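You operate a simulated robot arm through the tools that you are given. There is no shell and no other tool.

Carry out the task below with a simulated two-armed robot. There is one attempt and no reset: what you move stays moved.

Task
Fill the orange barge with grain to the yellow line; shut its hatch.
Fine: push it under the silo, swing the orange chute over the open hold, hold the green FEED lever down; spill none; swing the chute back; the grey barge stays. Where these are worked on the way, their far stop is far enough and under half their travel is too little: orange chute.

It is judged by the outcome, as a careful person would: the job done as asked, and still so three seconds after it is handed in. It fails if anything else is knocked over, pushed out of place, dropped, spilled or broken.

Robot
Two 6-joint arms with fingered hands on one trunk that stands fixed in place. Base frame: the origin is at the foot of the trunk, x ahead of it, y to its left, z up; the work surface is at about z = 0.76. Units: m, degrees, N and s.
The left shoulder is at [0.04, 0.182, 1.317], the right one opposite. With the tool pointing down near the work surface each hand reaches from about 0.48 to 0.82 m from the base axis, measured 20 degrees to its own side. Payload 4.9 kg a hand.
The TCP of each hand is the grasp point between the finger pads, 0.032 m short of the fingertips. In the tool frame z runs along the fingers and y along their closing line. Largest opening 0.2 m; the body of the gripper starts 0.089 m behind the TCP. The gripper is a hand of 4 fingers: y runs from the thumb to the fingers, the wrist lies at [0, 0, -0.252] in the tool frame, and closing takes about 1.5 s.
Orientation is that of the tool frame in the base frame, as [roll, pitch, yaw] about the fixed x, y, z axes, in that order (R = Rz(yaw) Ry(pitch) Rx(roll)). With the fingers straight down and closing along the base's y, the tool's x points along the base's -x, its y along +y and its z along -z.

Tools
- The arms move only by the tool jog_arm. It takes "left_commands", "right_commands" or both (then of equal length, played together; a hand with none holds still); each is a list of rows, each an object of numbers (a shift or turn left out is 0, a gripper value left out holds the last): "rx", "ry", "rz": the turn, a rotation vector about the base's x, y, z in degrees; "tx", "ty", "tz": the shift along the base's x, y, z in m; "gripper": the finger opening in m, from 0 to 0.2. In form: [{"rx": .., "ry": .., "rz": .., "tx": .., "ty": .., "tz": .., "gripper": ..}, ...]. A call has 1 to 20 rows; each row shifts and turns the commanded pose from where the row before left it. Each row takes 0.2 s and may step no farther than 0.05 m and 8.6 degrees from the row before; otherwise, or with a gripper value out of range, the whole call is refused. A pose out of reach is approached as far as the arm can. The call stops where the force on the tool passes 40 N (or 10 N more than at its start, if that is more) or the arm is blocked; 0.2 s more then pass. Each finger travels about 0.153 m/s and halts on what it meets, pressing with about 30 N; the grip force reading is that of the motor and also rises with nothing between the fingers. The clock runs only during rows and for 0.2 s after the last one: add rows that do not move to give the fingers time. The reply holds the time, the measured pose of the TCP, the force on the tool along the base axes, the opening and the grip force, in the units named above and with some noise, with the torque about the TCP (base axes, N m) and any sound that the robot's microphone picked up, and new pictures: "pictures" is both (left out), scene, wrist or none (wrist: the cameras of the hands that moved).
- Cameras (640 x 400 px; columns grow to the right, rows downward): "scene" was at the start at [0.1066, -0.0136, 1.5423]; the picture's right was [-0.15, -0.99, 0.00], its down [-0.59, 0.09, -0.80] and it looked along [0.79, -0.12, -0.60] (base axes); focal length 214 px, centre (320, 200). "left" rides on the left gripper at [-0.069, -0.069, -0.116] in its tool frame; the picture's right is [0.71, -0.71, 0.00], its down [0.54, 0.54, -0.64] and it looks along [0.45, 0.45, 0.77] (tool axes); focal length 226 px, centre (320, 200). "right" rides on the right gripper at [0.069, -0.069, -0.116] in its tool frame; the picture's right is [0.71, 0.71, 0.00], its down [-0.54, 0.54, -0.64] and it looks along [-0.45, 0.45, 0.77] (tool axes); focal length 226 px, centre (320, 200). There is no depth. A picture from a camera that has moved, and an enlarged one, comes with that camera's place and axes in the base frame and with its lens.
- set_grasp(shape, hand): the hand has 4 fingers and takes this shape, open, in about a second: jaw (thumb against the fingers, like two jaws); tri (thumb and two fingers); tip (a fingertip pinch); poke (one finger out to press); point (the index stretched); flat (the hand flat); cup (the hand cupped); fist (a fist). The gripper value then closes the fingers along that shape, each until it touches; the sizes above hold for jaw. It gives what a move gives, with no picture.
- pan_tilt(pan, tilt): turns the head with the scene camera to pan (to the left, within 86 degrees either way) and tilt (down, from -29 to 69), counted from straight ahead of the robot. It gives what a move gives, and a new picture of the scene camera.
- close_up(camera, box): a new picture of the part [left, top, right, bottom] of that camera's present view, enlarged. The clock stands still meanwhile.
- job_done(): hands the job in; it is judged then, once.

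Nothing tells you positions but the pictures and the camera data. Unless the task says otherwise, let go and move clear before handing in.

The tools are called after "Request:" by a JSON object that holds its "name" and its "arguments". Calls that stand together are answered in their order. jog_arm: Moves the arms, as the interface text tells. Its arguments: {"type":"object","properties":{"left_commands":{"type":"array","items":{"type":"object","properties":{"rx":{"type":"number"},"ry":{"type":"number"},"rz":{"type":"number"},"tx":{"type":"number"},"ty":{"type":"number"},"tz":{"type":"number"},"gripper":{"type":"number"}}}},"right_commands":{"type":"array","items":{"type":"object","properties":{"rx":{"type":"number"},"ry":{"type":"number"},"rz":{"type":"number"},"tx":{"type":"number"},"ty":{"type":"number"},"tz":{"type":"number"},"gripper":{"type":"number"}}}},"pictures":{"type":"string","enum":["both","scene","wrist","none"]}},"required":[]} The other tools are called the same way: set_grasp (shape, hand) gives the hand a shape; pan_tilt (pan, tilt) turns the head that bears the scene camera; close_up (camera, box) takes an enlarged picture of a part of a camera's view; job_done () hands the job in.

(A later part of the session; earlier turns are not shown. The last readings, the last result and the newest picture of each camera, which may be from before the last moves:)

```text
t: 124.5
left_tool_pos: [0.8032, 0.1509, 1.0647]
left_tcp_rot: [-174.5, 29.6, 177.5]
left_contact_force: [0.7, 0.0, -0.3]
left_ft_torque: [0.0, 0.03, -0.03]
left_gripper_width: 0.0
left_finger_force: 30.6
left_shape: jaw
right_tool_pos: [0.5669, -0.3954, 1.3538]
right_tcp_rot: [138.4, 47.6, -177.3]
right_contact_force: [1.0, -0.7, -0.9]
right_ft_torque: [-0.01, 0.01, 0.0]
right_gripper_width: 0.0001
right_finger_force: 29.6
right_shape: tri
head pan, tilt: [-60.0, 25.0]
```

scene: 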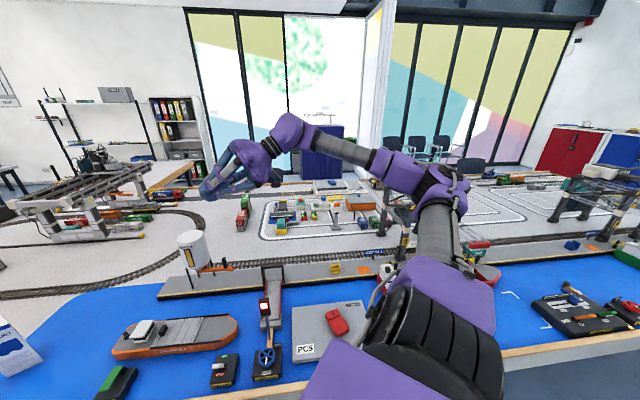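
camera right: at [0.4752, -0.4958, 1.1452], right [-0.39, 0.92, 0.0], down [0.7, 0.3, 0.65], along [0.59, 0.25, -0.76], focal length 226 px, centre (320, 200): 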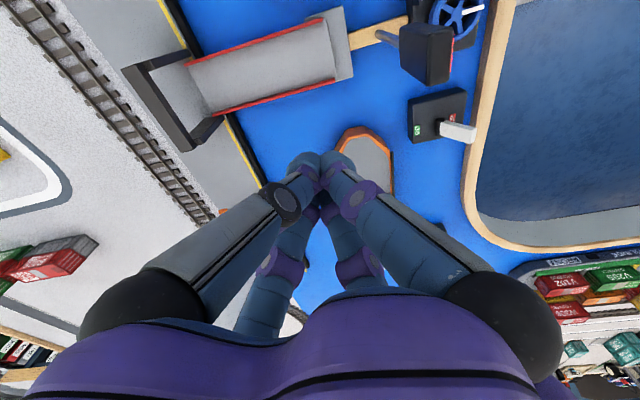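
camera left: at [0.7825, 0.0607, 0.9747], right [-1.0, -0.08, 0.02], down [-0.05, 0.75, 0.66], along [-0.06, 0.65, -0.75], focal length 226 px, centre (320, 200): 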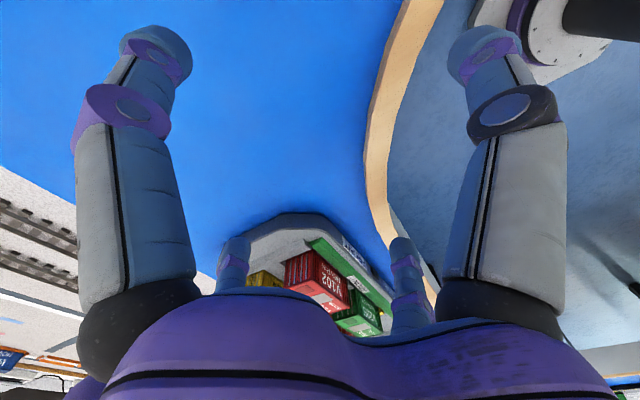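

The right arm's posture changed noticeably. I'll lower the hand from here and look.

Request:
{"name": "jog_arm", "arguments": {"right_commands": [{"tz": -0.04}, {"tz": -0.04}, {"tz": -0.04}, {"tz": -0.04}], "pictures": "none"}}

Request:
{"name": "jog_arm", "arguments": {"right_commands": [{"tx": 0.02, "ty": 0.025}, {"tx": 0.02, "ty": 0.025}, {"tx": 0.02, "ty": 0.025}, {"tx": 0.02, "ty": 0.025}], "pictures": "scene"}}

```text
t: 125.5
left_tool_pos: [0.8036, 0.1493, 1.0642]
left_tcp_rot: [-174.4, 29.6, 177.4]
left_contact_force: [0.5, -0.8, 0.2]
left_ft_torque: [0.03, -0.01, 0.03]
left_gripper_width: 0.0
left_finger_force: 30.1
left_shape: jaw
right_tool_pos: [0.5955, -0.3838, 1.1986]
right_tcp_rot: [138.2, 47.5, -177.3]
right_contact_force: [-1.2, 0.1, 0.8]
right_ft_torque: [0.0, 0.0, 0.0]
right_gripper_width: 0.0
right_finger_force: 30.1
right_shape: tri
right hand out of reach, approached as far as the arm can: row 1, 2, 3, 4
head pan, tilt: [-60.0, 25.0]
```

```text
t: 126.5
left_tool_pos: [0.8032, 0.1502, 1.0652]
left_tcp_rot: [-174.4, 29.7, 177.4]
left_contact_force: [1.1, -0.6, 0.2]
left_ft_torque: [-0.02, -0.03, 0.04]
left_gripper_width: 0.0002
left_finger_force: 29.7
left_shape: jaw
right_tool_pos: [0.6743, -0.281, 1.2022]
right_tcp_rot: [138.6, 47.4, -177.3]
right_contact_force: [-0.5, 0.7, 1.4]
right_ft_torque: [-0.01, -0.03, 0.01]
right_gripper_width: 0.0
right_finger_force: 30.0
right_shape: tri
head pan, tilt: [-60.0, 25.0]
```

scene: 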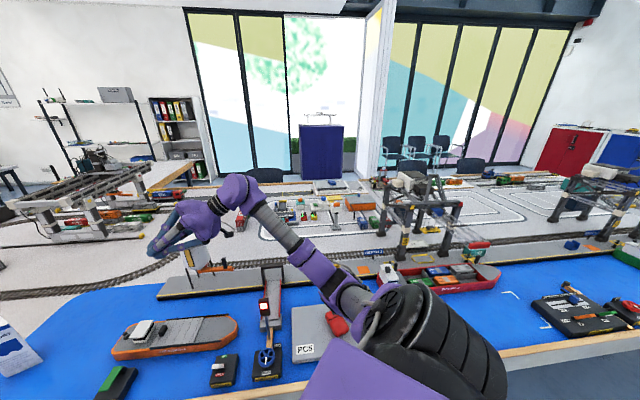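

The right arm flipped into the useful posture and moved inward freely. I'll continue inward.

Request:
{"name": "jog_arm", "arguments": {"right_commands": [{"tx": 0.02, "ty": 0.025}, {"tx": 0.02, "ty": 0.025}, {"tx": 0.02, "ty": 0.025}, {"tx": 0.02, "ty": 0.02}], "pictures": "scene"}}

```text
t: 127.5
left_tool_pos: [0.803, 0.1505, 1.0655]
left_tcp_rot: [-174.5, 29.7, 177.5]
left_contact_force: [-0.2, -0.3, -0.5]
left_ft_torque: [-0.03, 0.02, -0.02]
left_gripper_width: 0.0
left_finger_force: 29.7
left_shape: jaw
right_tool_pos: [0.7554, -0.1854, 1.2027]
right_tcp_rot: [138.5, 47.5, -177.1]
right_contact_force: [0.2, 0.4, 0.0]
right_ft_torque: [-0.02, 0.01, 0.0]
right_gripper_width: 0.0
right_finger_force: 30.4
right_shape: tri
head pan, tilt: [-60.0, 25.0]
```

scene: 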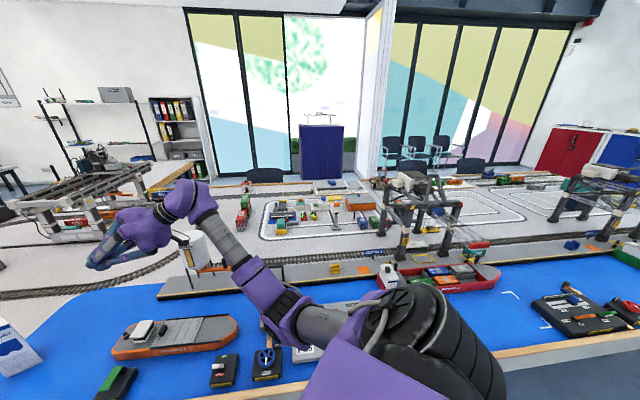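

The right hand now reaches over the barge. I'll reorient it so the fingers point forward and down, keeping clear of the silo, and bring the head camera back onto the work area.

Request:
{"name": "jog_arm", "arguments": {"left_commands": [{"ty": 0.02}, {"ty": 0.02}, {"ty": 0.02}, {"ty": 0.02}, {}, {}], "right_commands": [{"rx": -6.4, "ry": 2.15, "rz": -3.7, "tx": -0.0008, "ty": -0.019, "tz": -0.0154}, {"rx": -6.4, "ry": 2.15, "rz": -3.7, "tx": -0.0008, "ty": -0.019, "tz": -0.0154}, {"rx": -6.4, "ry": 2.15, "rz": -3.7, "tx": -0.0008, "ty": -0.019, "tz": -0.0154}, {"rx": -6.4, "ry": 2.15, "rz": -3.7, "tx": -0.0008, "ty": -0.019, "tz": -0.0154}, {"rx": -6.4, "ry": 2.15, "rz": -3.7, "tx": -0.0008, "ty": -0.019, "tz": -0.0154}, {"rx": -6.4, "ry": 2.15, "rz": -3.7, "tx": -0.0008, "ty": -0.019, "tz": -0.0154}], "pictures": "none"}}

Request:
{"name": "pan_tilt", "arguments": {"pan": -15, "tilt": 42}}

Request:
{"name": "close_up", "arguments": {"camera": "right", "box": [0, 0, 640, 400]}}

```text
t: 128.9
left_tool_pos: [0.8016, 0.233, 1.0675]
left_tcp_rot: [-174.3, 29.7, 177.6]
left_contact_force: [-0.4, 0.0, -0.2]
left_ft_torque: [-0.02, 0.02, -0.02]
left_gripper_width: 0.0002
left_finger_force: 30.0
left_shape: jaw
right_tool_pos: [0.6561, -0.4217, 1.0798]
right_tcp_rot: [176.2, 34.4, -169.9]
right_contact_force: [0.5, 0.9, 0.4]
right_ft_torque: [-0.06, 0.01, -0.02]
right_gripper_width: 0.0
right_finger_force: 29.7
right_shape: tri
right hand out of reach, approached as far as the arm can: row 1, 2, 3, 4, 5, 6
head pan, tilt: [-60.0, 25.0]
```

```text
t: 130.0
left_tool_pos: [0.8019, 0.2323, 1.0678]
left_tcp_rot: [-174.4, 29.6, 177.5]
left_contact_force: [-0.5, 0.0, -0.1]
left_ft_torque: [0.0, -0.01, 0.03]
left_gripper_width: 0.0
left_finger_force: 30.3
left_shape: jaw
right_tool_pos: [0.6546, -0.4228, 1.0805]
right_tcp_rot: [176.1, 34.5, -169.9]
right_contact_force: [-0.4, -0.5, 0.1]
right_ft_torque: [-0.01, -0.01, 0.0]
right_gripper_width: 0.0
right_finger_force: 29.9
right_shape: tri
head pan, tilt: [-15.0, 42.0]
```

scene: 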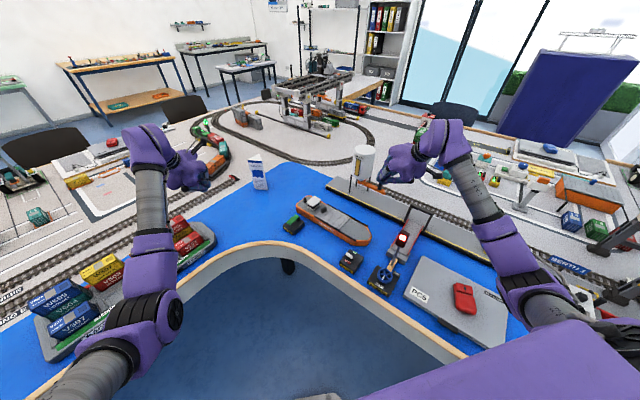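

```text
1.00 times, centred on (320, 200) of right (not enlarged: the box is as wide or as high as the picture)
camera zoom: at [0.5501, -0.5182, 1.132], right [-0.72, 0.59, -0.36], down [-0.03, 0.5, 0.87], along [0.69, 0.64, -0.35], focal length 226 px, centre (320, 200)
```

zoom: 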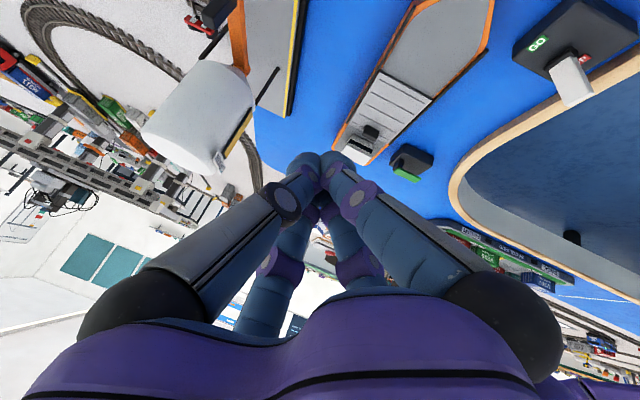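

Request:
{"name": "jog_arm", "arguments": {"right_commands": [{"tx": 0.0, "ty": 0.03}, {"tx": 0.0, "ty": 0.03}], "pictures": "none"}}

Request:
{"name": "jog_arm", "arguments": {"right_commands": [{"tx": 0.03}, {"tx": 0.03}], "pictures": "none"}}

```text
t: 130.6
left_tool_pos: [0.8017, 0.2318, 1.0679]
left_tcp_rot: [-174.4, 29.5, 177.5]
left_contact_force: [0.8, -0.8, 0.2]
left_ft_torque: [0.01, 0.02, -0.02]
left_gripper_width: 0.0001
left_finger_force: 30.3
left_shape: jaw
right_tool_pos: [0.6231, -0.3923, 1.0762]
right_tcp_rot: [176.6, 34.1, -169.9]
right_contact_force: [0.2, -0.1, 1.1]
right_ft_torque: [-0.01, -0.03, 0.0]
right_gripper_width: 0.0001
right_finger_force: 30.5
right_shape: tri
right hand out of reach, approached as far as the arm can: row 1, 2
head pan, tilt: [-15.0, 42.0]
```

```text
t: 131.2
left_tool_pos: [0.8018, 0.2333, 1.0679]
left_tcp_rot: [-174.4, 29.6, 177.5]
left_contact_force: [0.5, -0.9, -0.4]
left_ft_torque: [0.02, 0.01, -0.03]
left_gripper_width: 0.0001
left_finger_force: 29.8
left_shape: jaw
right_tool_pos: [0.6541, -0.4234, 1.073]
right_tcp_rot: [176.5, 34.1, -169.9]
right_contact_force: [-0.3, 0.1, -0.4]
right_ft_torque: [0.06, 0.01, -0.01]
right_gripper_width: 0.0001
right_finger_force: 30.0
right_shape: tri
right hand out of reach, approached as far as the arm can: row 1, 2
head pan, tilt: [-15.0, 42.0]
```

Request:
{"name": "jog_arm", "arguments": {"right_commands": [{"rx": 6.4, "ry": -2.15, "rz": 3.7, "ty": 0.02, "tz": 0.02}, {"rx": 6.4, "ry": -2.15, "rz": 3.7, "ty": 0.029, "tz": 0.0154}, {"rx": 6.4, "ry": -2.15, "rz": 3.7, "ty": 0.029, "tz": 0.0154}, {"rx": 6.4, "ry": -2.15, "rz": 3.7, "ty": 0.029, "tz": 0.0154}, {"rx": 6.4, "ry": -2.15, "rz": 3.7, "ty": 0.029, "tz": 0.0154}, {"rx": 6.4, "ry": -2.15, "rz": 3.7, "ty": 0.029, "tz": 0.0154}], "pictures": "none"}}

Request:
{"name": "jog_arm", "arguments": {"right_commands": [{"tx": 0.02, "ty": 0.025}, {"tx": 0.02, "ty": 0.025}, {"tx": 0.02, "ty": 0.025}], "pictures": "scene"}}

```text
t: 132.6
left_tool_pos: [0.8016, 0.2328, 1.0687]
left_tcp_rot: [-174.5, 29.6, 177.5]
left_contact_force: [-0.3, 0.6, 0.7]
left_ft_torque: [-0.01, -0.02, -0.01]
left_gripper_width: 0.0
left_finger_force: 29.8
left_shape: jaw
right_tool_pos: [0.6549, -0.2577, 1.1687]
right_tcp_rot: [125.8, 50.4, 177.5]
right_contact_force: [0.0, 0.1, 0.1]
right_ft_torque: [-0.01, 0.0, 0.0]
right_gripper_width: 0.0001
right_finger_force: 29.7
right_shape: tri
head pan, tilt: [-15.0, 42.0]
```

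```text
t: 133.4
left_tool_pos: [0.8012, 0.2321, 1.0677]
left_tcp_rot: [-174.5, 29.5, 177.5]
left_contact_force: [-0.4, 0.6, -0.5]
left_ft_torque: [-0.01, -0.02, 0.02]
left_gripper_width: 0.0
left_finger_force: 29.6
left_shape: jaw
right_tool_pos: [0.7143, -0.1839, 1.1697]
right_tcp_rot: [126.1, 50.4, 177.6]
right_contact_force: [-0.5, -0.6, 0.0]
right_ft_torque: [0.01, 0.0, 0.0]
right_gripper_width: 0.0
right_finger_force: 29.8
right_shape: tri
head pan, tilt: [-15.0, 42.0]
```

scene: 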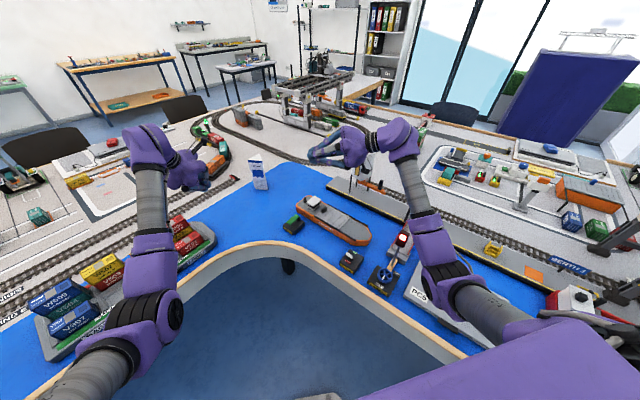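

With the fingers pointing forward-left, the right arm moves freely. I'll keep that heading and make the hand steeper, then check freedom again.

Request:
{"name": "jog_arm", "arguments": {"right_commands": [{"rx": -5.57, "ry": 3.44, "tx": -0.0086, "ty": -0.014, "tz": -0.0234}, {"rx": -5.57, "ry": 3.44, "tx": -0.0086, "ty": -0.014, "tz": -0.0234}, {"rx": -5.57, "ry": 3.44, "tx": -0.0086, "ty": -0.014, "tz": -0.0234}, {"rx": -5.57, "ry": 3.44, "tx": -0.0086, "ty": -0.014, "tz": -0.0234}], "pictures": "none"}}

Request:
{"name": "jog_arm", "arguments": {"right_commands": [{"tx": 0.03}, {"tx": 0.03}, {"ty": 0.02}], "pictures": "both"}}

```text
t: 134.4
left_tool_pos: [0.8013, 0.2307, 1.0687]
left_tcp_rot: [-174.4, 29.7, 177.6]
left_contact_force: [1.1, -0.2, -0.5]
left_ft_torque: [0.02, -0.01, 0.02]
left_gripper_width: 0.0001
left_finger_force: 30.1
left_shape: jaw
right_tool_pos: [0.6728, -0.2527, 1.0724]
right_tcp_rot: [153.1, 34.1, -163.6]
right_contact_force: [0.4, 0.7, -0.1]
right_ft_torque: [-0.02, -0.02, -0.02]
right_gripper_width: 0.0002
right_finger_force: 30.0
right_shape: tri
right hand out of reach, approached as far as the arm can: row 4
head pan, tilt: [-15.0, 42.0]
```

```text
t: 135.2
left_tool_pos: [0.8023, 0.2319, 1.068]
left_tcp_rot: [-174.3, 29.6, 177.6]
left_contact_force: [0.2, -0.6, -0.7]
left_ft_torque: [-0.04, -0.04, -0.02]
left_gripper_width: 0.0
left_finger_force: 29.9
left_shape: jaw
right_tool_pos: [0.7099, -0.2644, 1.0583]
right_tcp_rot: [152.7, 34.4, -163.9]
right_contact_force: [0.7, 0.3, -0.4]
right_ft_torque: [0.02, -0.01, 0.01]
right_gripper_width: 0.0001
right_finger_force: 29.9
right_shape: tri
right hand out of reach, approached as far as the arm can: row 1, 2, 3
head pan, tilt: [-15.0, 42.0]
camera right: at [0.6465, -0.4015, 1.0771], right [-0.91, 0.39, -0.13], down [-0.07, 0.18, 0.98], along [0.41, 0.9, -0.13], focal length 226 px, centre (320, 200)
```

scene: 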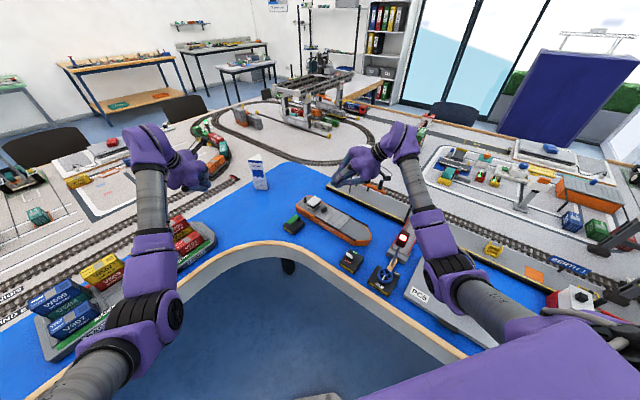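
right: 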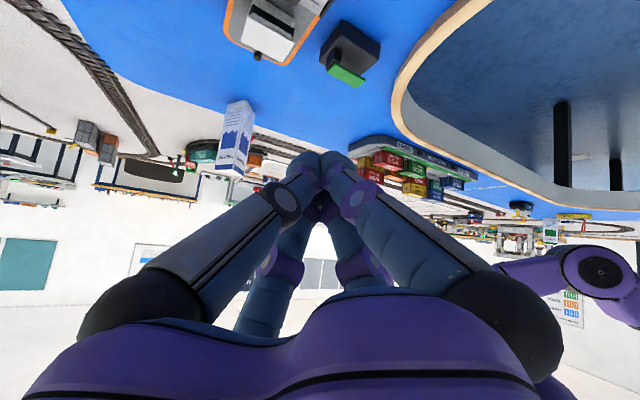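

That steepness hits a wrist limit again. A flatter hand (about 60° from vertical) is free, so I'll go back to that and descend with it.

Request:
{"name": "jog_arm", "arguments": {"right_commands": [{"rx": 5.57, "ry": -3.44, "tx": 0.0086, "ty": 0.014, "tz": 0.0234}, {"rx": 5.57, "ry": -3.44, "tx": 0.0086, "ty": 0.014, "tz": 0.0234}, {"rx": 5.57, "ry": -3.44, "tx": 0.0086, "ty": 0.014, "tz": 0.0234}], "pictures": "none"}}

Request:
{"name": "jog_arm", "arguments": {"right_commands": [{"tx": 0.02, "ty": 0.01, "tz": -0.02}, {"tx": 0.02, "ty": 0.01, "tz": -0.03}, {"tx": 0.01, "ty": 0.01, "tz": -0.03}, {"tz": -0.03}], "pictures": "scene"}}

```text
t: 136.0
left_tool_pos: [0.8019, 0.2312, 1.0682]
left_tcp_rot: [-174.4, 29.6, 177.5]
left_contact_force: [-0.3, 0.6, -0.5]
left_ft_torque: [0.03, -0.01, 0.02]
left_gripper_width: 0.0
left_finger_force: 29.8
left_shape: jaw
right_tool_pos: [0.7363, -0.2218, 1.1265]
right_tcp_rot: [134.3, 47.0, -176.2]
right_contact_force: [-0.5, 1.1, 0.9]
right_ft_torque: [-0.02, 0.0, 0.02]
right_gripper_width: 0.0
right_finger_force: 30.5
right_shape: tri
head pan, tilt: [-15.0, 42.0]
```

```text
t: 137.0
left_tool_pos: [0.803, 0.2321, 1.0677]
left_tcp_rot: [-174.4, 29.6, 177.6]
left_contact_force: [0.8, -0.2, 0.3]
left_ft_torque: [-0.02, 0.02, -0.01]
left_gripper_width: 0.0
left_finger_force: 29.2
left_shape: jaw
right_tool_pos: [0.7881, -0.1917, 1.0157]
right_tcp_rot: [134.4, 47.0, -176.0]
right_contact_force: [0.9, 0.5, 0.5]
right_ft_torque: [-0.02, 0.01, 0.0]
right_gripper_width: 0.0002
right_finger_force: 30.2
right_shape: tri
head pan, tilt: [-15.0, 42.0]
```

scene: 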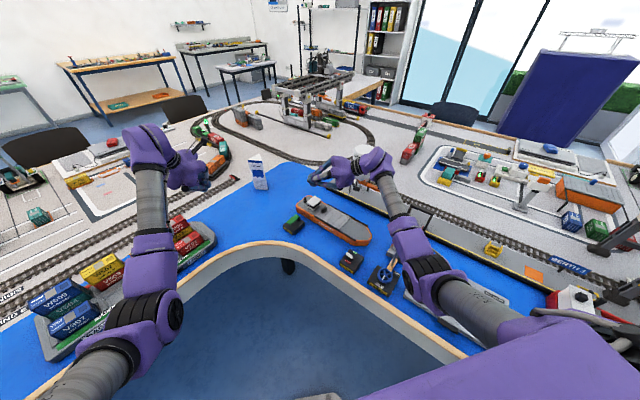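

The right hand moves freely over the barge with this flat heading. I'll zoom in on the hatch handle and gap to plan contact.

Request:
{"name": "close_up", "arguments": {"camera": "scene", "box": [285, 185, 345, 225]}}

Request:
{"name": "close_up", "arguments": {"camera": "scene", "box": [280, 180, 380, 250]}}

Request:
{"name": "close_up", "arguments": {"camera": "right", "box": [160, 0, 480, 200]}}

```text
10.00 times, centred on (315, 205) of scene
camera zoom: at [0.1013, -0.0217, 1.5347], right [-0.26, -0.97, 0.0], down [-0.65, 0.17, -0.74], along [0.72, -0.19, -0.67], focal length 2145 px, centre (370, 150)
```

zoom: 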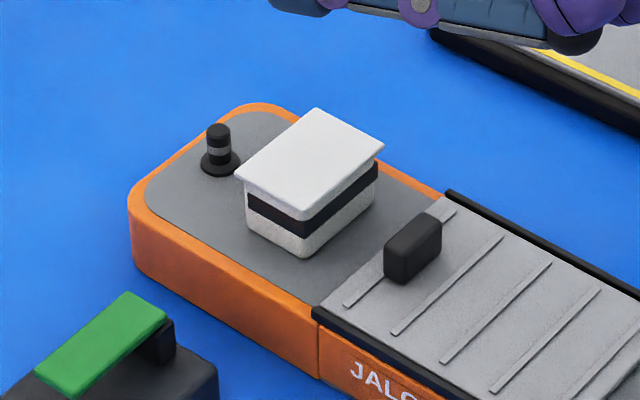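

```text
5.71 times, centred on (330, 215) of scene
camera zoom: at [0.1013, -0.0217, 1.5347], right [-0.26, -0.97, 0.0], down [-0.65, 0.17, -0.74], along [0.72, -0.19, -0.67], focal length 1226 px, centre (263, 114)
```

zoom: 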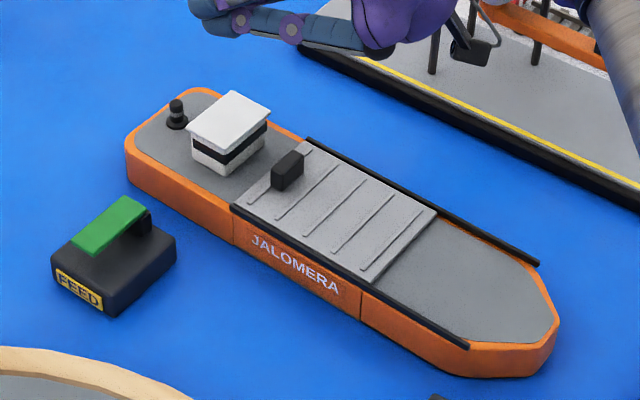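

```text
2.00 times, centred on (320, 100) of right
camera zoom: at [0.725, -0.3284, 0.9863], right [-0.88, 0.43, -0.17], down [-0.24, -0.1, 0.97], along [0.4, 0.9, 0.19], focal length 452 px, centre (320, 400)
```

zoom: 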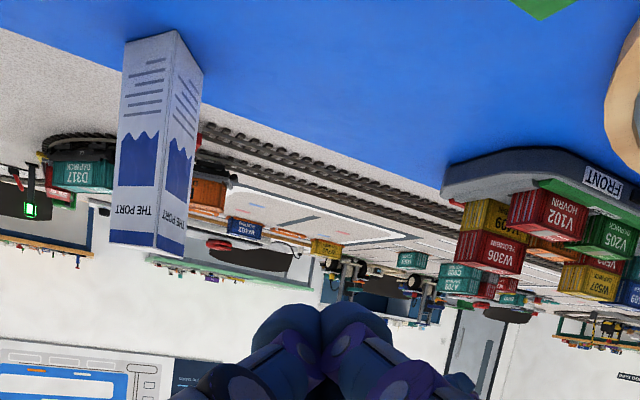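

The handle is a small upright block (about 26×13×20 mm) with roughly a 35–39 mm gap to the cabin. Lower wrists should allow steeper finger angles, so I'll descend a bit and rotate steeper to find out.

Request:
{"name": "jog_arm", "arguments": {"right_commands": [{"tz": -0.03}, {"tz": -0.03}, {"rx": -5.57, "ry": 3.44, "tz": -0.0}, {"rx": -5.57, "ry": 3.44}, {"rx": -5.57, "ry": 3.44}], "pictures": "scene"}}

```text
t: 138.2
left_tool_pos: [0.8019, 0.2321, 1.0673]
left_tcp_rot: [-174.4, 29.7, 177.5]
left_contact_force: [0.8, 0.1, 0.2]
left_ft_torque: [0.02, 0.01, 0.0]
left_gripper_width: 0.0
left_finger_force: 30.0
left_shape: jaw
right_tool_pos: [0.7872, -0.194, 0.9574]
right_tcp_rot: [150.5, 36.2, -165.3]
right_contact_force: [0.1, 0.3, 0.5]
right_ft_torque: [-0.01, -0.03, -0.03]
right_gripper_width: 0.0
right_finger_force: 29.9
right_shape: tri
right hand out of reach, approached as far as the arm can: row 5
head pan, tilt: [-15.0, 42.0]
```

scene: 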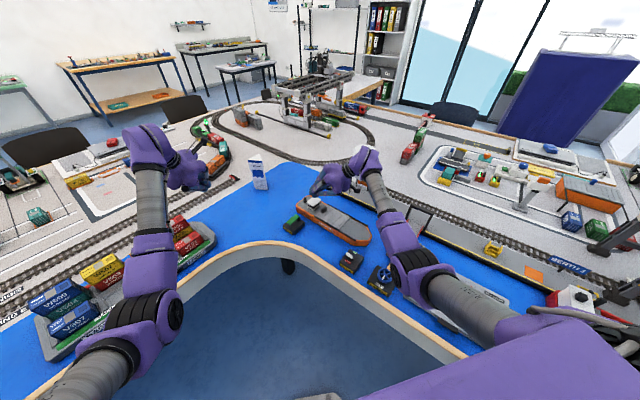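

Request:
{"name": "jog_arm", "arguments": {"right_commands": [{"tz": -0.02, "tx": -0.02, "ty": -0.02}, {"tz": -0.02}, {"rx": -5.57, "ry": 3.44}], "pictures": "none"}}

Request:
{"name": "jog_arm", "arguments": {"right_commands": [{"rz": -7}], "pictures": "none"}}

Request:
{"name": "jog_arm", "arguments": {"right_commands": [{"tx": 0.02}, {"ty": -0.02}], "pictures": "none"}}

```text
t: 139.0
left_tool_pos: [0.8008, 0.2333, 1.0676]
left_tcp_rot: [-174.4, 29.6, 177.5]
left_contact_force: [-0.4, 0.4, -0.3]
left_ft_torque: [0.0, -0.03, -0.02]
left_gripper_width: 0.0
left_finger_force: 29.7
left_shape: jaw
right_tool_pos: [0.7671, -0.2167, 0.916]
right_tcp_rot: [152.7, 34.5, -163.9]
right_contact_force: [0.5, 0.0, 0.1]
right_ft_torque: [0.0, 0.01, 0.03]
right_gripper_width: 0.0
right_finger_force: 30.2
right_shape: tri
right hand out of reach, approached as far as the arm can: row 3
head pan, tilt: [-15.0, 42.0]
```

```text
t: 139.4
left_tool_pos: [0.8011, 0.2325, 1.068]
left_tcp_rot: [-174.4, 29.6, 177.5]
left_contact_force: [0.4, 0.1, -0.5]
left_ft_torque: [-0.01, 0.01, 0.01]
left_gripper_width: 0.0001
left_finger_force: 30.1
left_shape: jaw
right_tool_pos: [0.7675, -0.2203, 0.913]
right_tcp_rot: [152.0, 34.7, -171.1]
right_contact_force: [0.3, 0.4, -0.1]
right_ft_torque: [-0.01, 0.0, -0.03]
right_gripper_width: 0.0
right_finger_force: 29.9
right_shape: tri
right hand out of reach, approached as far as the arm can: row 1
head pan, tilt: [-15.0, 42.0]
```

```text
t: 140.0
left_tool_pos: [0.8023, 0.2324, 1.0673]
left_tcp_rot: [-174.4, 29.6, 177.5]
left_contact_force: [-0.3, -0.4, -0.9]
left_ft_torque: [0.01, 0.02, 0.01]
left_gripper_width: 0.0
left_finger_force: 29.9
left_shape: jaw
right_tool_pos: [0.789, -0.2375, 0.9132]
right_tcp_rot: [152.6, 34.4, -170.9]
right_contact_force: [0.1, 0.5, -0.6]
right_ft_torque: [0.01, 0.01, 0.03]
right_gripper_width: 0.0
right_finger_force: 30.2
right_shape: tri
head pan, tilt: [-15.0, 42.0]
```

This ~43°-from-vertical heading works. My plan for opening is to press the closed fingertips lightly on the ribbed cover and drag it toward the bow, so I'll position the tips above the cover's middle.

Request:
{"name": "jog_arm", "arguments": {"right_commands": [{"tx": -0.018, "ty": -0.019}, {"tx": -0.018, "ty": -0.019}, {"tz": -0.02}, {"tz": -0.02}], "pictures": "scene"}}

Request:
{"name": "close_up", "arguments": {"camera": "scene", "box": [280, 170, 380, 250]}}

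```text
t: 141.0
left_tool_pos: [0.8025, 0.2314, 1.0684]
left_tcp_rot: [-174.5, 29.7, 177.6]
left_contact_force: [1.2, -0.4, -0.7]
left_ft_torque: [0.03, 0.01, 0.05]
left_gripper_width: 0.0003
left_finger_force: 29.9
left_shape: jaw
right_tool_pos: [0.7511, -0.2784, 0.874]
right_tcp_rot: [152.6, 34.4, -170.9]
right_contact_force: [-0.2, 0.1, 0.4]
right_ft_torque: [-0.03, 0.03, 0.02]
right_gripper_width: 0.0
right_finger_force: 30.2
right_shape: tri
head pan, tilt: [-15.0, 42.0]
```

scene: 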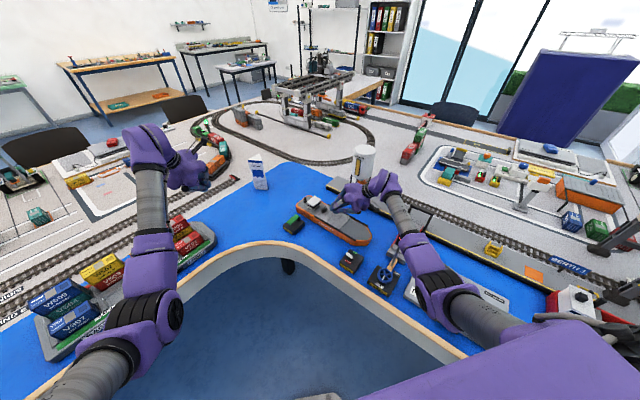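

```text
5.00 times, centred on (330, 210) of scene
camera zoom: at [0.1015, -0.0217, 1.5347], right [-0.26, -0.97, 0.0], down [-0.65, 0.17, -0.74], along [0.72, -0.19, -0.67], focal length 1072 px, centre (270, 150)
```

zoom: 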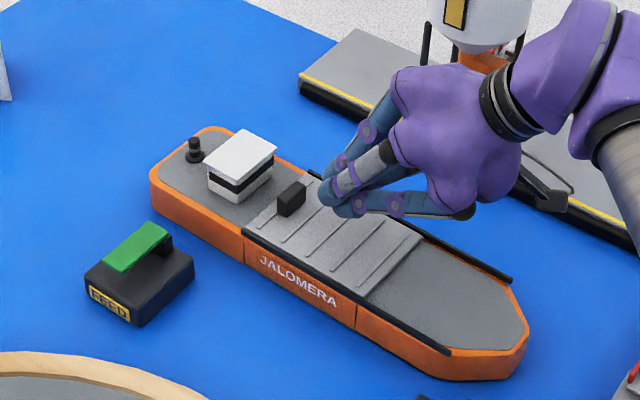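

The fingertips sit just above the cover near the handle. I'll lower in small steps until I feel contact.

Request:
{"name": "jog_arm", "arguments": {"right_commands": [{"tz": -0.01}, {"tz": -0.01}, {"tz": -0.01}], "pictures": "none"}}

Request:
{"name": "jog_arm", "arguments": {"right_commands": [{"tz": -0.003}, {"tz": -0.003}], "pictures": "none"}}

Request:
{"name": "close_up", "arguments": {"camera": "scene", "box": [280, 170, 380, 250]}}

```text
t: 141.8
left_tool_pos: [0.8, 0.2311, 1.0688]
left_tcp_rot: [-174.4, 29.7, 177.5]
left_contact_force: [0.1, -0.3, -0.7]
left_ft_torque: [0.02, 0.03, 0.02]
left_gripper_width: 0.0003
left_finger_force: 29.8
left_shape: jaw
right_tool_pos: [0.7534, -0.2789, 0.8497]
right_tcp_rot: [153.1, 34.9, -170.8]
right_contact_force: [0.2, 0.2, 0.0]
right_ft_torque: [0.01, 0.02, 0.0]
right_gripper_width: 0.0
right_finger_force: 29.6
right_shape: tri
head pan, tilt: [-15.0, 42.0]
```

```text
t: 142.4
left_tool_pos: [0.7993, 0.2313, 1.0704]
left_tcp_rot: [-174.4, 29.9, 177.4]
left_contact_force: [-0.3, -0.5, 0.6]
left_ft_torque: [0.0, 0.03, 0.01]
left_gripper_width: 0.0002
left_finger_force: 29.9
left_shape: jaw
right_tool_pos: [0.7554, -0.2804, 0.8497]
right_tcp_rot: [153.4, 35.4, -170.7]
right_contact_force: [-0.7, 0.4, 0.3]
right_ft_torque: [0.0, -0.04, 0.01]
right_gripper_width: 0.0
right_finger_force: 30.1
right_shape: tri
head pan, tilt: [-15.0, 42.0]
```

```text
5.00 times, centred on (330, 210) of scene
camera zoom: at [0.0975, -0.0214, 1.535], right [-0.26, -0.97, 0.0], down [-0.64, 0.17, -0.74], along [0.72, -0.19, -0.67], focal length 1072 px, centre (270, 150)
```

zoom: 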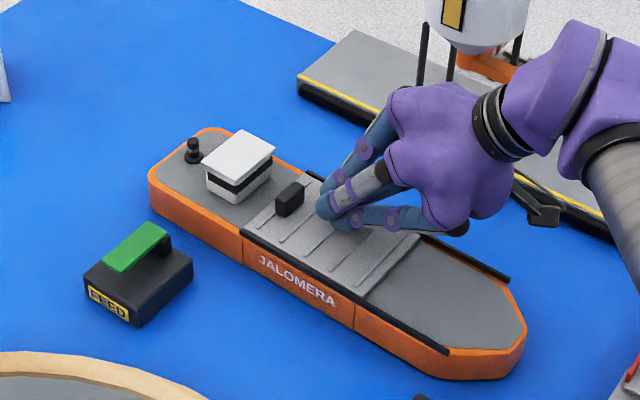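

The height stopped changing with no tool force, so my elbow or forearm may be touching something. I'll raise a little and inspect.

Request:
{"name": "jog_arm", "arguments": {"right_commands": [{"tz": 0.015}, {"tz": 0.015}], "pictures": "none"}}

Request:
{"name": "close_up", "arguments": {"camera": "scene", "box": [320, 190, 560, 350]}}

Request:
{"name": "pan_tilt", "arguments": {"pan": -35, "tilt": 55}}

```text
t: 143.0
left_tool_pos: [0.8012, 0.2334, 1.0684]
left_tcp_rot: [-174.5, 29.7, 177.6]
left_contact_force: [0.0, 0.6, 0.3]
left_ft_torque: [0.0, 0.01, 0.01]
left_gripper_width: 0.0
left_finger_force: 30.1
left_shape: jaw
right_tool_pos: [0.7514, -0.2732, 0.8667]
right_tcp_rot: [152.4, 34.2, -170.9]
right_contact_force: [-0.1, -0.5, -0.8]
right_ft_torque: [0.04, 0.02, 0.03]
right_gripper_width: 0.0002
right_finger_force: 29.4
right_shape: tri
head pan, tilt: [-15.0, 42.0]
```

```text
2.50 times, centred on (440, 270) of scene
camera zoom: at [0.1012, -0.0217, 1.5347], right [-0.26, -0.97, 0.0], down [-0.65, 0.17, -0.74], along [0.72, -0.19, -0.67], focal length 536 px, centre (20, 25)
```

zoom: 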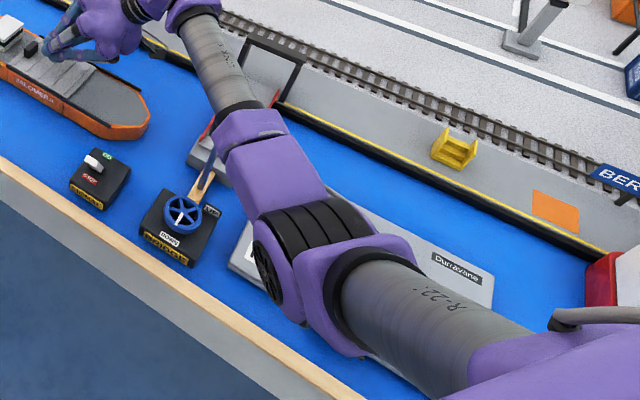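

```text
t: 143.9
left_tool_pos: [0.8021, 0.2327, 1.0691]
left_tcp_rot: [-174.3, 29.6, 177.5]
left_contact_force: [-0.7, 0.1, -0.2]
left_ft_torque: [-0.01, 0.03, -0.04]
left_gripper_width: 0.0001
left_finger_force: 30.2
left_shape: jaw
right_tool_pos: [0.7506, -0.2755, 0.8691]
right_tcp_rot: [152.7, 34.4, -170.9]
right_contact_force: [-0.3, 0.1, 0.1]
right_ft_torque: [0.01, -0.01, 0.03]
right_gripper_width: 0.0002
right_finger_force: 29.6
right_shape: tri
head pan, tilt: [-35.0, 55.0]
```

scene: 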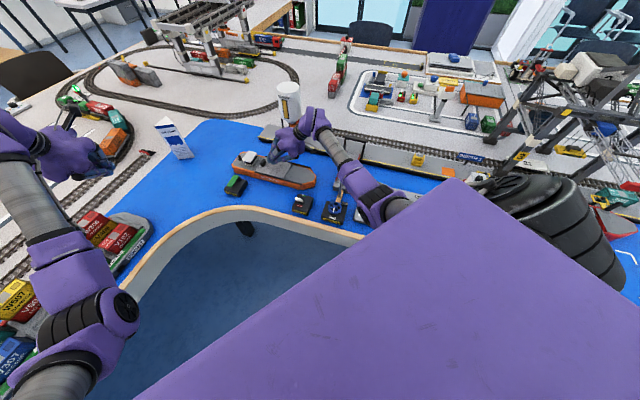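

The forearm was likely resting on the bridge's signal head, so I've backed off. If the hand points more forward, the forearm would pass left of the signal, so I'll test that orientation at a safe height.

Request:
{"name": "jog_arm", "arguments": {"right_commands": [{"tz": 0.03}, {"rz": -6}, {"rz": -6}], "pictures": "none"}}

Request:
{"name": "pan_tilt", "arguments": {"pan": -20, "tilt": 45}}

Request:
{"name": "close_up", "arguments": {"camera": "scene", "box": [300, 160, 500, 320]}}

```text
t: 144.7
left_tool_pos: [0.8012, 0.2315, 1.0673]
left_tcp_rot: [-174.4, 29.6, 177.5]
left_contact_force: [-0.4, 0.1, -0.3]
left_ft_torque: [-0.04, -0.01, 0.0]
left_gripper_width: 0.0
left_finger_force: 30.5
left_shape: jaw
right_tool_pos: [0.7519, -0.2773, 0.8987]
right_tcp_rot: [152.6, 34.4, 177.0]
right_contact_force: [-0.3, 0.2, -0.5]
right_ft_torque: [0.0, -0.01, 0.01]
right_gripper_width: 0.0
right_finger_force: 30.1
right_shape: tri
head pan, tilt: [-35.0, 55.0]
```

```text
t: 145.4
left_tool_pos: [0.8013, 0.2314, 1.0682]
left_tcp_rot: [-174.4, 29.6, 177.5]
left_contact_force: [-0.2, -0.1, 0.1]
left_ft_torque: [0.03, -0.01, 0.01]
left_gripper_width: 0.0001
left_finger_force: 30.6
left_shape: jaw
right_tool_pos: [0.7511, -0.2784, 0.8986]
right_tcp_rot: [152.6, 34.4, 177.1]
right_contact_force: [-0.3, 0.6, 0.5]
right_ft_torque: [0.0, -0.01, 0.0]
right_gripper_width: 0.0001
right_finger_force: 29.9
right_shape: tri
head pan, tilt: [-20.0, 45.0]
```

scene: 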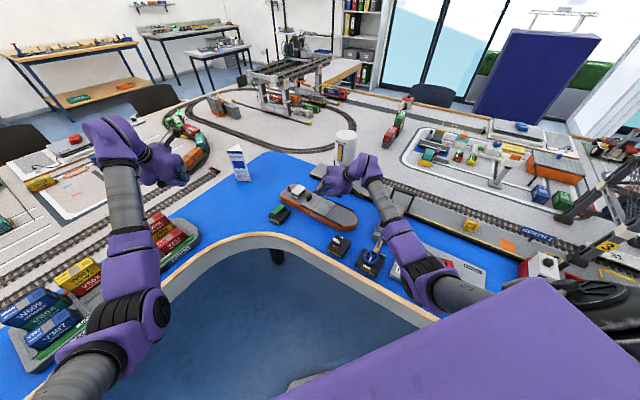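

```text
2.50 times, centred on (400, 240) of scene
camera zoom: at [0.097, -0.0281, 1.5303], right [-0.34, -0.94, 0.0], down [-0.66, 0.24, -0.71], along [0.66, -0.24, -0.71], focal length 536 px, centre (120, 100)
```

zoom: 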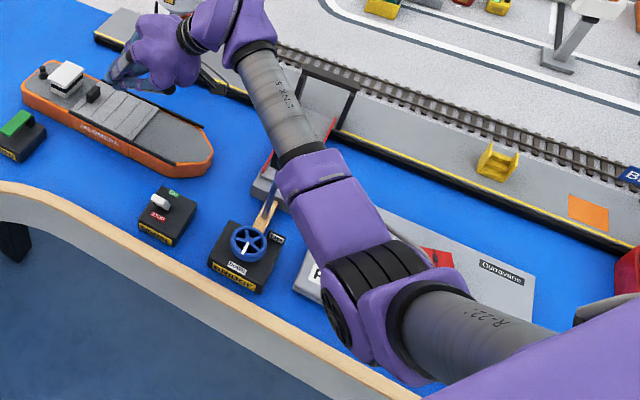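

Turning more forward is allowed here. I'll continue turning and check the signal becomes visible.

Request:
{"name": "jog_arm", "arguments": {"right_commands": [{"rz": -6}, {"rz": -6}, {"rz": -6}], "pictures": "none"}}

Request:
{"name": "close_up", "arguments": {"camera": "scene", "box": [300, 160, 500, 320]}}

```text
t: 146.2
left_tool_pos: [0.8016, 0.2313, 1.067]
left_tcp_rot: [-174.4, 29.6, 177.7]
left_contact_force: [0.6, 0.9, -0.1]
left_ft_torque: [0.02, 0.0, 0.0]
left_gripper_width: 0.0
left_finger_force: 30.5
left_shape: jaw
right_tool_pos: [0.7449, -0.3304, 0.8781]
right_tcp_rot: [150.9, 34.6, 158.9]
right_contact_force: [0.0, -0.3, 0.5]
right_ft_torque: [-0.01, 0.01, 0.02]
right_gripper_width: 0.0
right_finger_force: 29.8
right_shape: tri
right hand out of reach, approached as far as the arm can: row 1, 2, 3
head pan, tilt: [-20.0, 45.0]
```

```text
2.50 times, centred on (400, 240) of scene
camera zoom: at [0.0971, -0.0276, 1.5304], right [-0.34, -0.94, 0.0], down [-0.66, 0.24, -0.71], along [0.66, -0.24, -0.71], focal length 536 px, centre (120, 100)
```

zoom: 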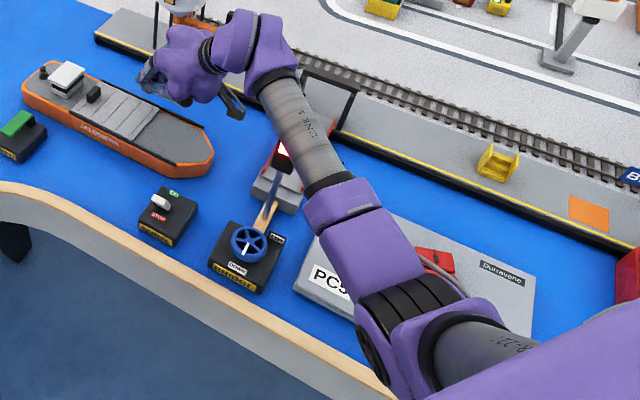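

The signal is intact. I've learned the forearm clears it when the hand works further left or the arm is more extended. I'll restore the previous heading and move up-left, away from the signal.

Request:
{"name": "jog_arm", "arguments": {"right_commands": [{"tz": 0.03}, {"tz": 0.02, "rz": 6, "ty": 0.02}, {"rz": 6, "ty": 0.025}, {"rz": 6, "ty": 0.025}, {"ty": 0.02, "tx": 0.01}], "pictures": "none"}}

Request:
{"name": "close_up", "arguments": {"camera": "scene", "box": [270, 120, 510, 300]}}

```text
t: 147.4
left_tool_pos: [0.801, 0.2319, 1.0687]
left_tcp_rot: [-174.4, 29.6, 177.5]
left_contact_force: [-0.7, -0.3, 0.0]
left_ft_torque: [0.04, 0.03, -0.02]
left_gripper_width: 0.0
left_finger_force: 30.0
left_shape: jaw
right_tool_pos: [0.7498, -0.2658, 0.9188]
right_tcp_rot: [152.0, 34.6, 177.0]
right_contact_force: [0.3, -0.4, 1.0]
right_ft_torque: [0.01, 0.02, -0.02]
right_gripper_width: 0.0
right_finger_force: 29.9
right_shape: tri
right hand out of reach, approached as far as the arm can: row 1, 5
head pan, tilt: [-20.0, 45.0]
```

```text
2.22 times, centred on (390, 210) of scene
camera zoom: at [0.0969, -0.0282, 1.5304], right [-0.34, -0.94, 0.0], down [-0.66, 0.24, -0.71], along [0.66, -0.24, -0.71], focal length 477 px, centre (164, 178)
```

zoom: 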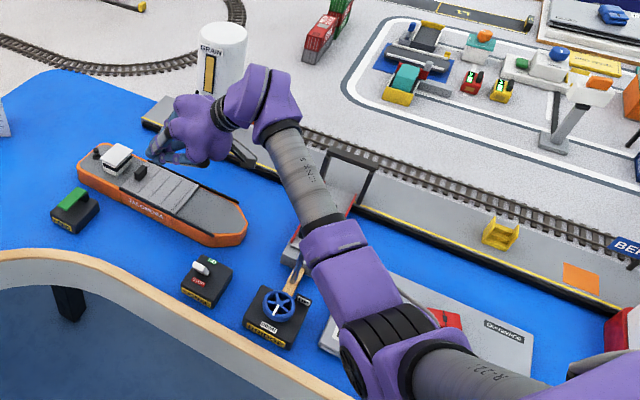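

I'll bring the tips to the near side of the hatch handle. I plan to push the barge toward the quay by that handle, since that height keeps my forearm clear of the signal.

Request:
{"name": "jog_arm", "arguments": {"right_commands": [{"tx": 0.004, "ty": 0.03, "tz": -0.01}, {"tx": 0.004, "ty": 0.03, "tz": -0.015}, {"tz": -0.02}, {"tz": -0.01}], "pictures": "none"}}

Request:
{"name": "close_up", "arguments": {"camera": "scene", "box": [270, 165, 370, 240]}}

Request:
{"name": "close_up", "arguments": {"camera": "scene", "box": [340, 180, 500, 320]}}

```text
t: 148.4
left_tool_pos: [0.8018, 0.2317, 1.0672]
left_tcp_rot: [-174.4, 29.6, 177.5]
left_contact_force: [-0.4, 0.2, -1.1]
left_ft_torque: [0.02, -0.01, -0.04]
left_gripper_width: 0.0
left_finger_force: 30.2
left_shape: jaw
right_tool_pos: [0.7565, -0.2397, 0.8488]
right_tcp_rot: [152.5, 34.5, 177.1]
right_contact_force: [-1.5, -0.3, 0.9]
right_ft_torque: [0.04, -0.01, 0.0]
right_gripper_width: 0.0
right_finger_force: 30.1
right_shape: tri
right hand out of reach, approached as far as the arm can: row 1, 2
head pan, tilt: [-20.0, 45.0]
```

```text
5.33 times, centred on (320, 202) of scene
camera zoom: at [0.0968, -0.0281, 1.5304], right [-0.34, -0.94, 0.0], down [-0.66, 0.24, -0.71], along [0.66, -0.24, -0.71], focal length 1144 px, centre (320, 187)
```

zoom: 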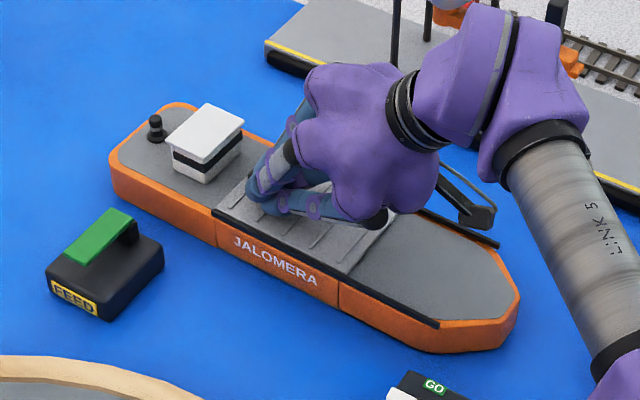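

```text
2.86 times, centred on (420, 250) of scene
camera zoom: at [0.0968, -0.0281, 1.5304], right [-0.34, -0.94, 0.0], down [-0.66, 0.24, -0.71], along [0.66, -0.24, -0.71], focal length 613 px, centre (34, 57)
```

zoom: 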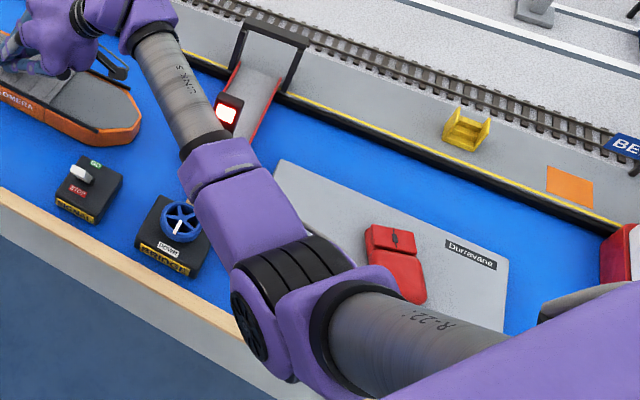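

The forearm now clears the signal. I'll shift slightly left to sit squarely beside the handle.

Request:
{"name": "jog_arm", "arguments": {"right_commands": [{"ty": 0.015}, {"ty": 0.015}], "pictures": "none"}}

Request:
{"name": "close_up", "arguments": {"camera": "scene", "box": [270, 165, 370, 240]}}

Request:
{"name": "close_up", "arguments": {"camera": "left", "box": [0, 0, 640, 400]}}

```text
t: 149.0
left_tool_pos: [0.8015, 0.2319, 1.0684]
left_tcp_rot: [-174.4, 29.7, 177.5]
left_contact_force: [0.0, -0.7, 0.0]
left_ft_torque: [0.0, 0.06, -0.04]
left_gripper_width: 0.0002
left_finger_force: 29.6
left_shape: jaw
right_tool_pos: [0.7607, -0.2255, 0.8418]
right_tcp_rot: [151.9, 34.8, 176.9]
right_contact_force: [-5.4, -6.3, 14.7]
right_ft_torque: [-0.02, -0.07, -0.09]
right_gripper_width: 0.0001
right_finger_force: 29.9
right_shape: tri
right hand out of reach, approached as far as the arm can: row 1, 2
head pan, tilt: [-20.0, 45.0]
```

```text
5.33 times, centred on (320, 202) of scene
camera zoom: at [0.0962, -0.0281, 1.5304], right [-0.34, -0.94, 0.0], down [-0.66, 0.24, -0.71], along [0.66, -0.24, -0.71], focal length 1144 px, centre (320, 187)
```

zoom: 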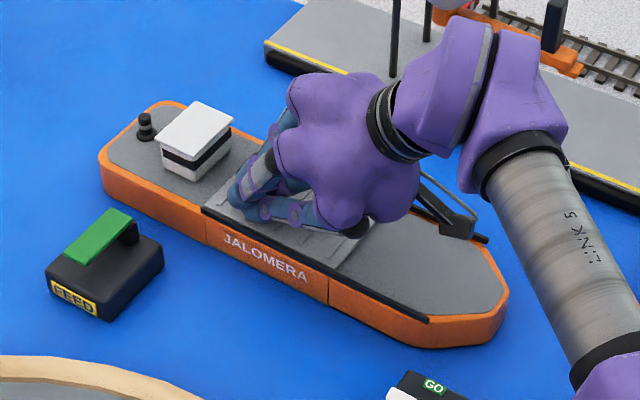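

```text
1.00 times, centred on (320, 200) of left (not enlarged: the box is as wide or as high as the picture)
camera zoom: at [0.798, 0.1737, 1.2086], right [-0.68, -0.68, -0.29], down [-0.73, 0.63, 0.24], along [0.02, 0.38, -0.93], focal length 226 px, centre (320, 200)
```

zoom: 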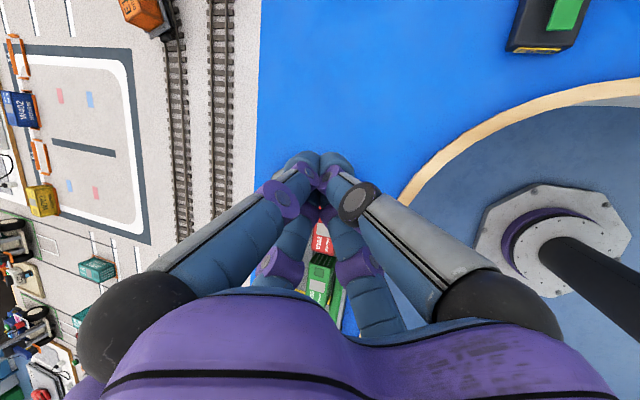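

The tips touched the cover and dragged the whole barge about 1 cm left, so I'm lifting off. I'll turn the hand back to the freer heading and look.

Request:
{"name": "jog_arm", "arguments": {"right_commands": [{"tz": 0.02}, {"tz": 0.02}, {"rz": 6, "tz": 0.01}, {"rz": 6, "tz": 0.01}, {"tx": 0.0, "ty": -0.05}], "pictures": "none"}}

Request:
{"name": "close_up", "arguments": {"camera": "scene", "box": [260, 160, 380, 250]}}

```text
t: 150.2
left_tool_pos: [0.802, 0.2327, 1.0666]
left_tcp_rot: [-174.3, 29.6, 177.6]
left_contact_force: [-0.2, 0.4, -0.6]
left_ft_torque: [-0.02, 0.01, 0.0]
left_gripper_width: 0.0002
left_finger_force: 29.9
left_shape: jaw
right_tool_pos: [0.7617, -0.2883, 0.8895]
right_tcp_rot: [152.6, 34.4, -170.9]
right_contact_force: [-0.5, 0.0, -0.7]
right_ft_torque: [-0.01, -0.02, -0.02]
right_gripper_width: 0.0
right_finger_force: 29.9
right_shape: tri
right hand out of reach, approached as far as the arm can: row 1, 2
head pan, tilt: [-20.0, 45.0]
```

```text
4.44 times, centred on (320, 205) of scene
camera zoom: at [0.0971, -0.0274, 1.5304], right [-0.34, -0.94, 0.0], down [-0.66, 0.24, -0.71], along [0.66, -0.24, -0.71], focal length 953 px, centre (320, 178)
```

zoom: 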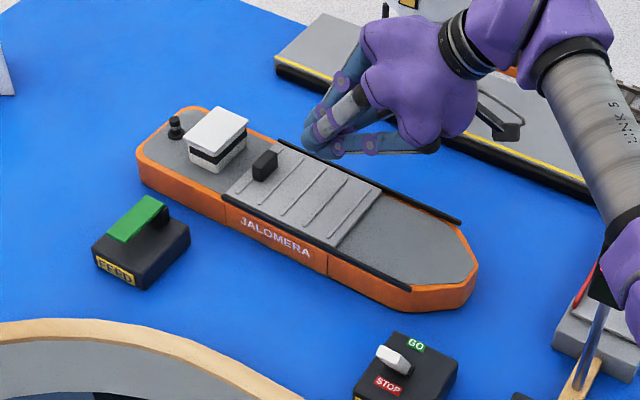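

Request:
{"name": "jog_arm", "arguments": {"right_commands": [{"ty": 0.03}, {"ty": 0.03}, {"ty": 0.028}], "pictures": "none"}}

Request:
{"name": "close_up", "arguments": {"camera": "scene", "box": [260, 160, 380, 250]}}

```text
t: 151.0
left_tool_pos: [0.8008, 0.2313, 1.0683]
left_tcp_rot: [-174.4, 29.5, 177.5]
left_contact_force: [0.3, -0.4, 0.4]
left_ft_torque: [0.02, 0.01, 0.03]
left_gripper_width: 0.0
left_finger_force: 30.3
left_shape: jaw
right_tool_pos: [0.7602, -0.2067, 0.8894]
right_tcp_rot: [152.2, 34.8, -171.1]
right_contact_force: [0.1, 0.4, -1.0]
right_ft_torque: [0.0, 0.03, 0.02]
right_gripper_width: 0.0002
right_finger_force: 30.4
right_shape: tri
right hand out of reach, approached as far as the arm can: row 3
head pan, tilt: [-20.0, 45.0]
```

```text
4.44 times, centred on (320, 205) of scene
camera zoom: at [0.097, -0.0283, 1.5304], right [-0.34, -0.94, 0.0], down [-0.66, 0.24, -0.71], along [0.66, -0.24, -0.71], focal length 953 px, centre (320, 178)
```

zoom: 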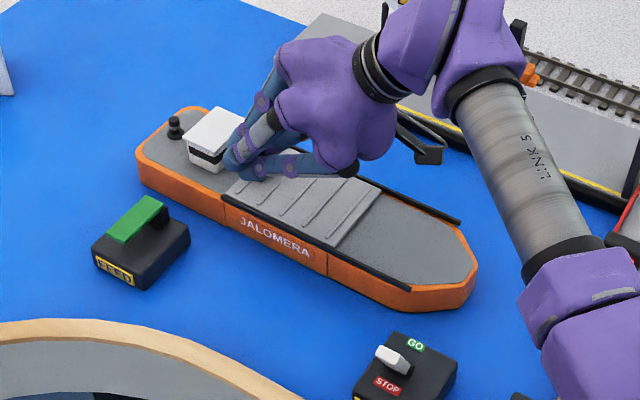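

The tips sit just off the handle's near face. I'll lower to handle height and push gently toward the quay.

Request:
{"name": "jog_arm", "arguments": {"right_commands": [{"tz": -0.015}, {"tz": -0.015}, {"tz": -0.008}], "pictures": "none"}}

Request:
{"name": "jog_arm", "arguments": {"right_commands": [{"tx": 0.006, "ty": -0.008}, {"tx": 0.006, "ty": -0.008}, {"tx": 0.006, "ty": -0.008}, {"tx": 0.006, "ty": -0.008}], "pictures": "none"}}

Request:
{"name": "close_up", "arguments": {"camera": "scene", "box": [260, 160, 380, 250]}}

```text
t: 151.8
left_tool_pos: [0.8017, 0.2323, 1.0685]
left_tcp_rot: [-174.4, 29.5, 177.4]
left_contact_force: [0.3, -0.3, -0.4]
left_ft_torque: [-0.01, -0.01, 0.03]
left_gripper_width: 0.0
left_finger_force: 30.1
left_shape: jaw
right_tool_pos: [0.7619, -0.2085, 0.8481]
right_tcp_rot: [152.7, 34.4, -170.8]
right_contact_force: [0.4, -0.1, -0.6]
right_ft_torque: [-0.02, 0.01, 0.0]
right_gripper_width: 0.0001
right_finger_force: 30.7
right_shape: tri
head pan, tilt: [-20.0, 45.0]
```

```text
t: 152.8
left_tool_pos: [0.8024, 0.2324, 1.0684]
left_tcp_rot: [-174.4, 29.6, 177.6]
left_contact_force: [0.9, 0.6, -0.1]
left_ft_torque: [0.0, -0.01, 0.01]
left_gripper_width: 0.0
left_finger_force: 30.1
left_shape: jaw
right_tool_pos: [0.7859, -0.2391, 0.8493]
right_tcp_rot: [152.7, 34.4, -170.9]
right_contact_force: [-0.8, 1.7, 1.2]
right_ft_torque: [0.06, 0.05, 0.03]
right_gripper_width: 0.0
right_finger_force: 29.6
right_shape: tri
head pan, tilt: [-20.0, 45.0]
```

```text
4.44 times, centred on (320, 205) of scene
camera zoom: at [0.0969, -0.0279, 1.5304], right [-0.34, -0.94, 0.0], down [-0.66, 0.24, -0.71], along [0.66, -0.24, -0.71], focal length 953 px, centre (320, 178)
```

zoom: 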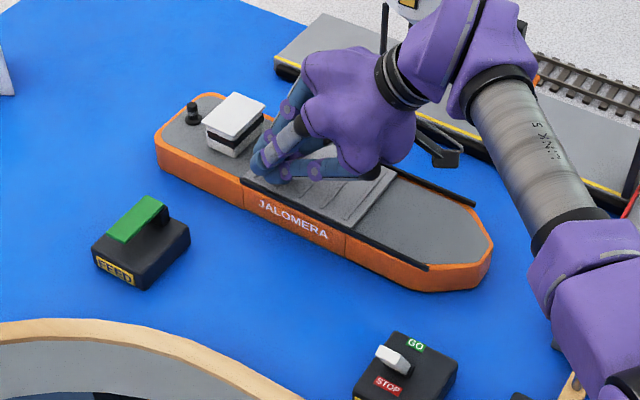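

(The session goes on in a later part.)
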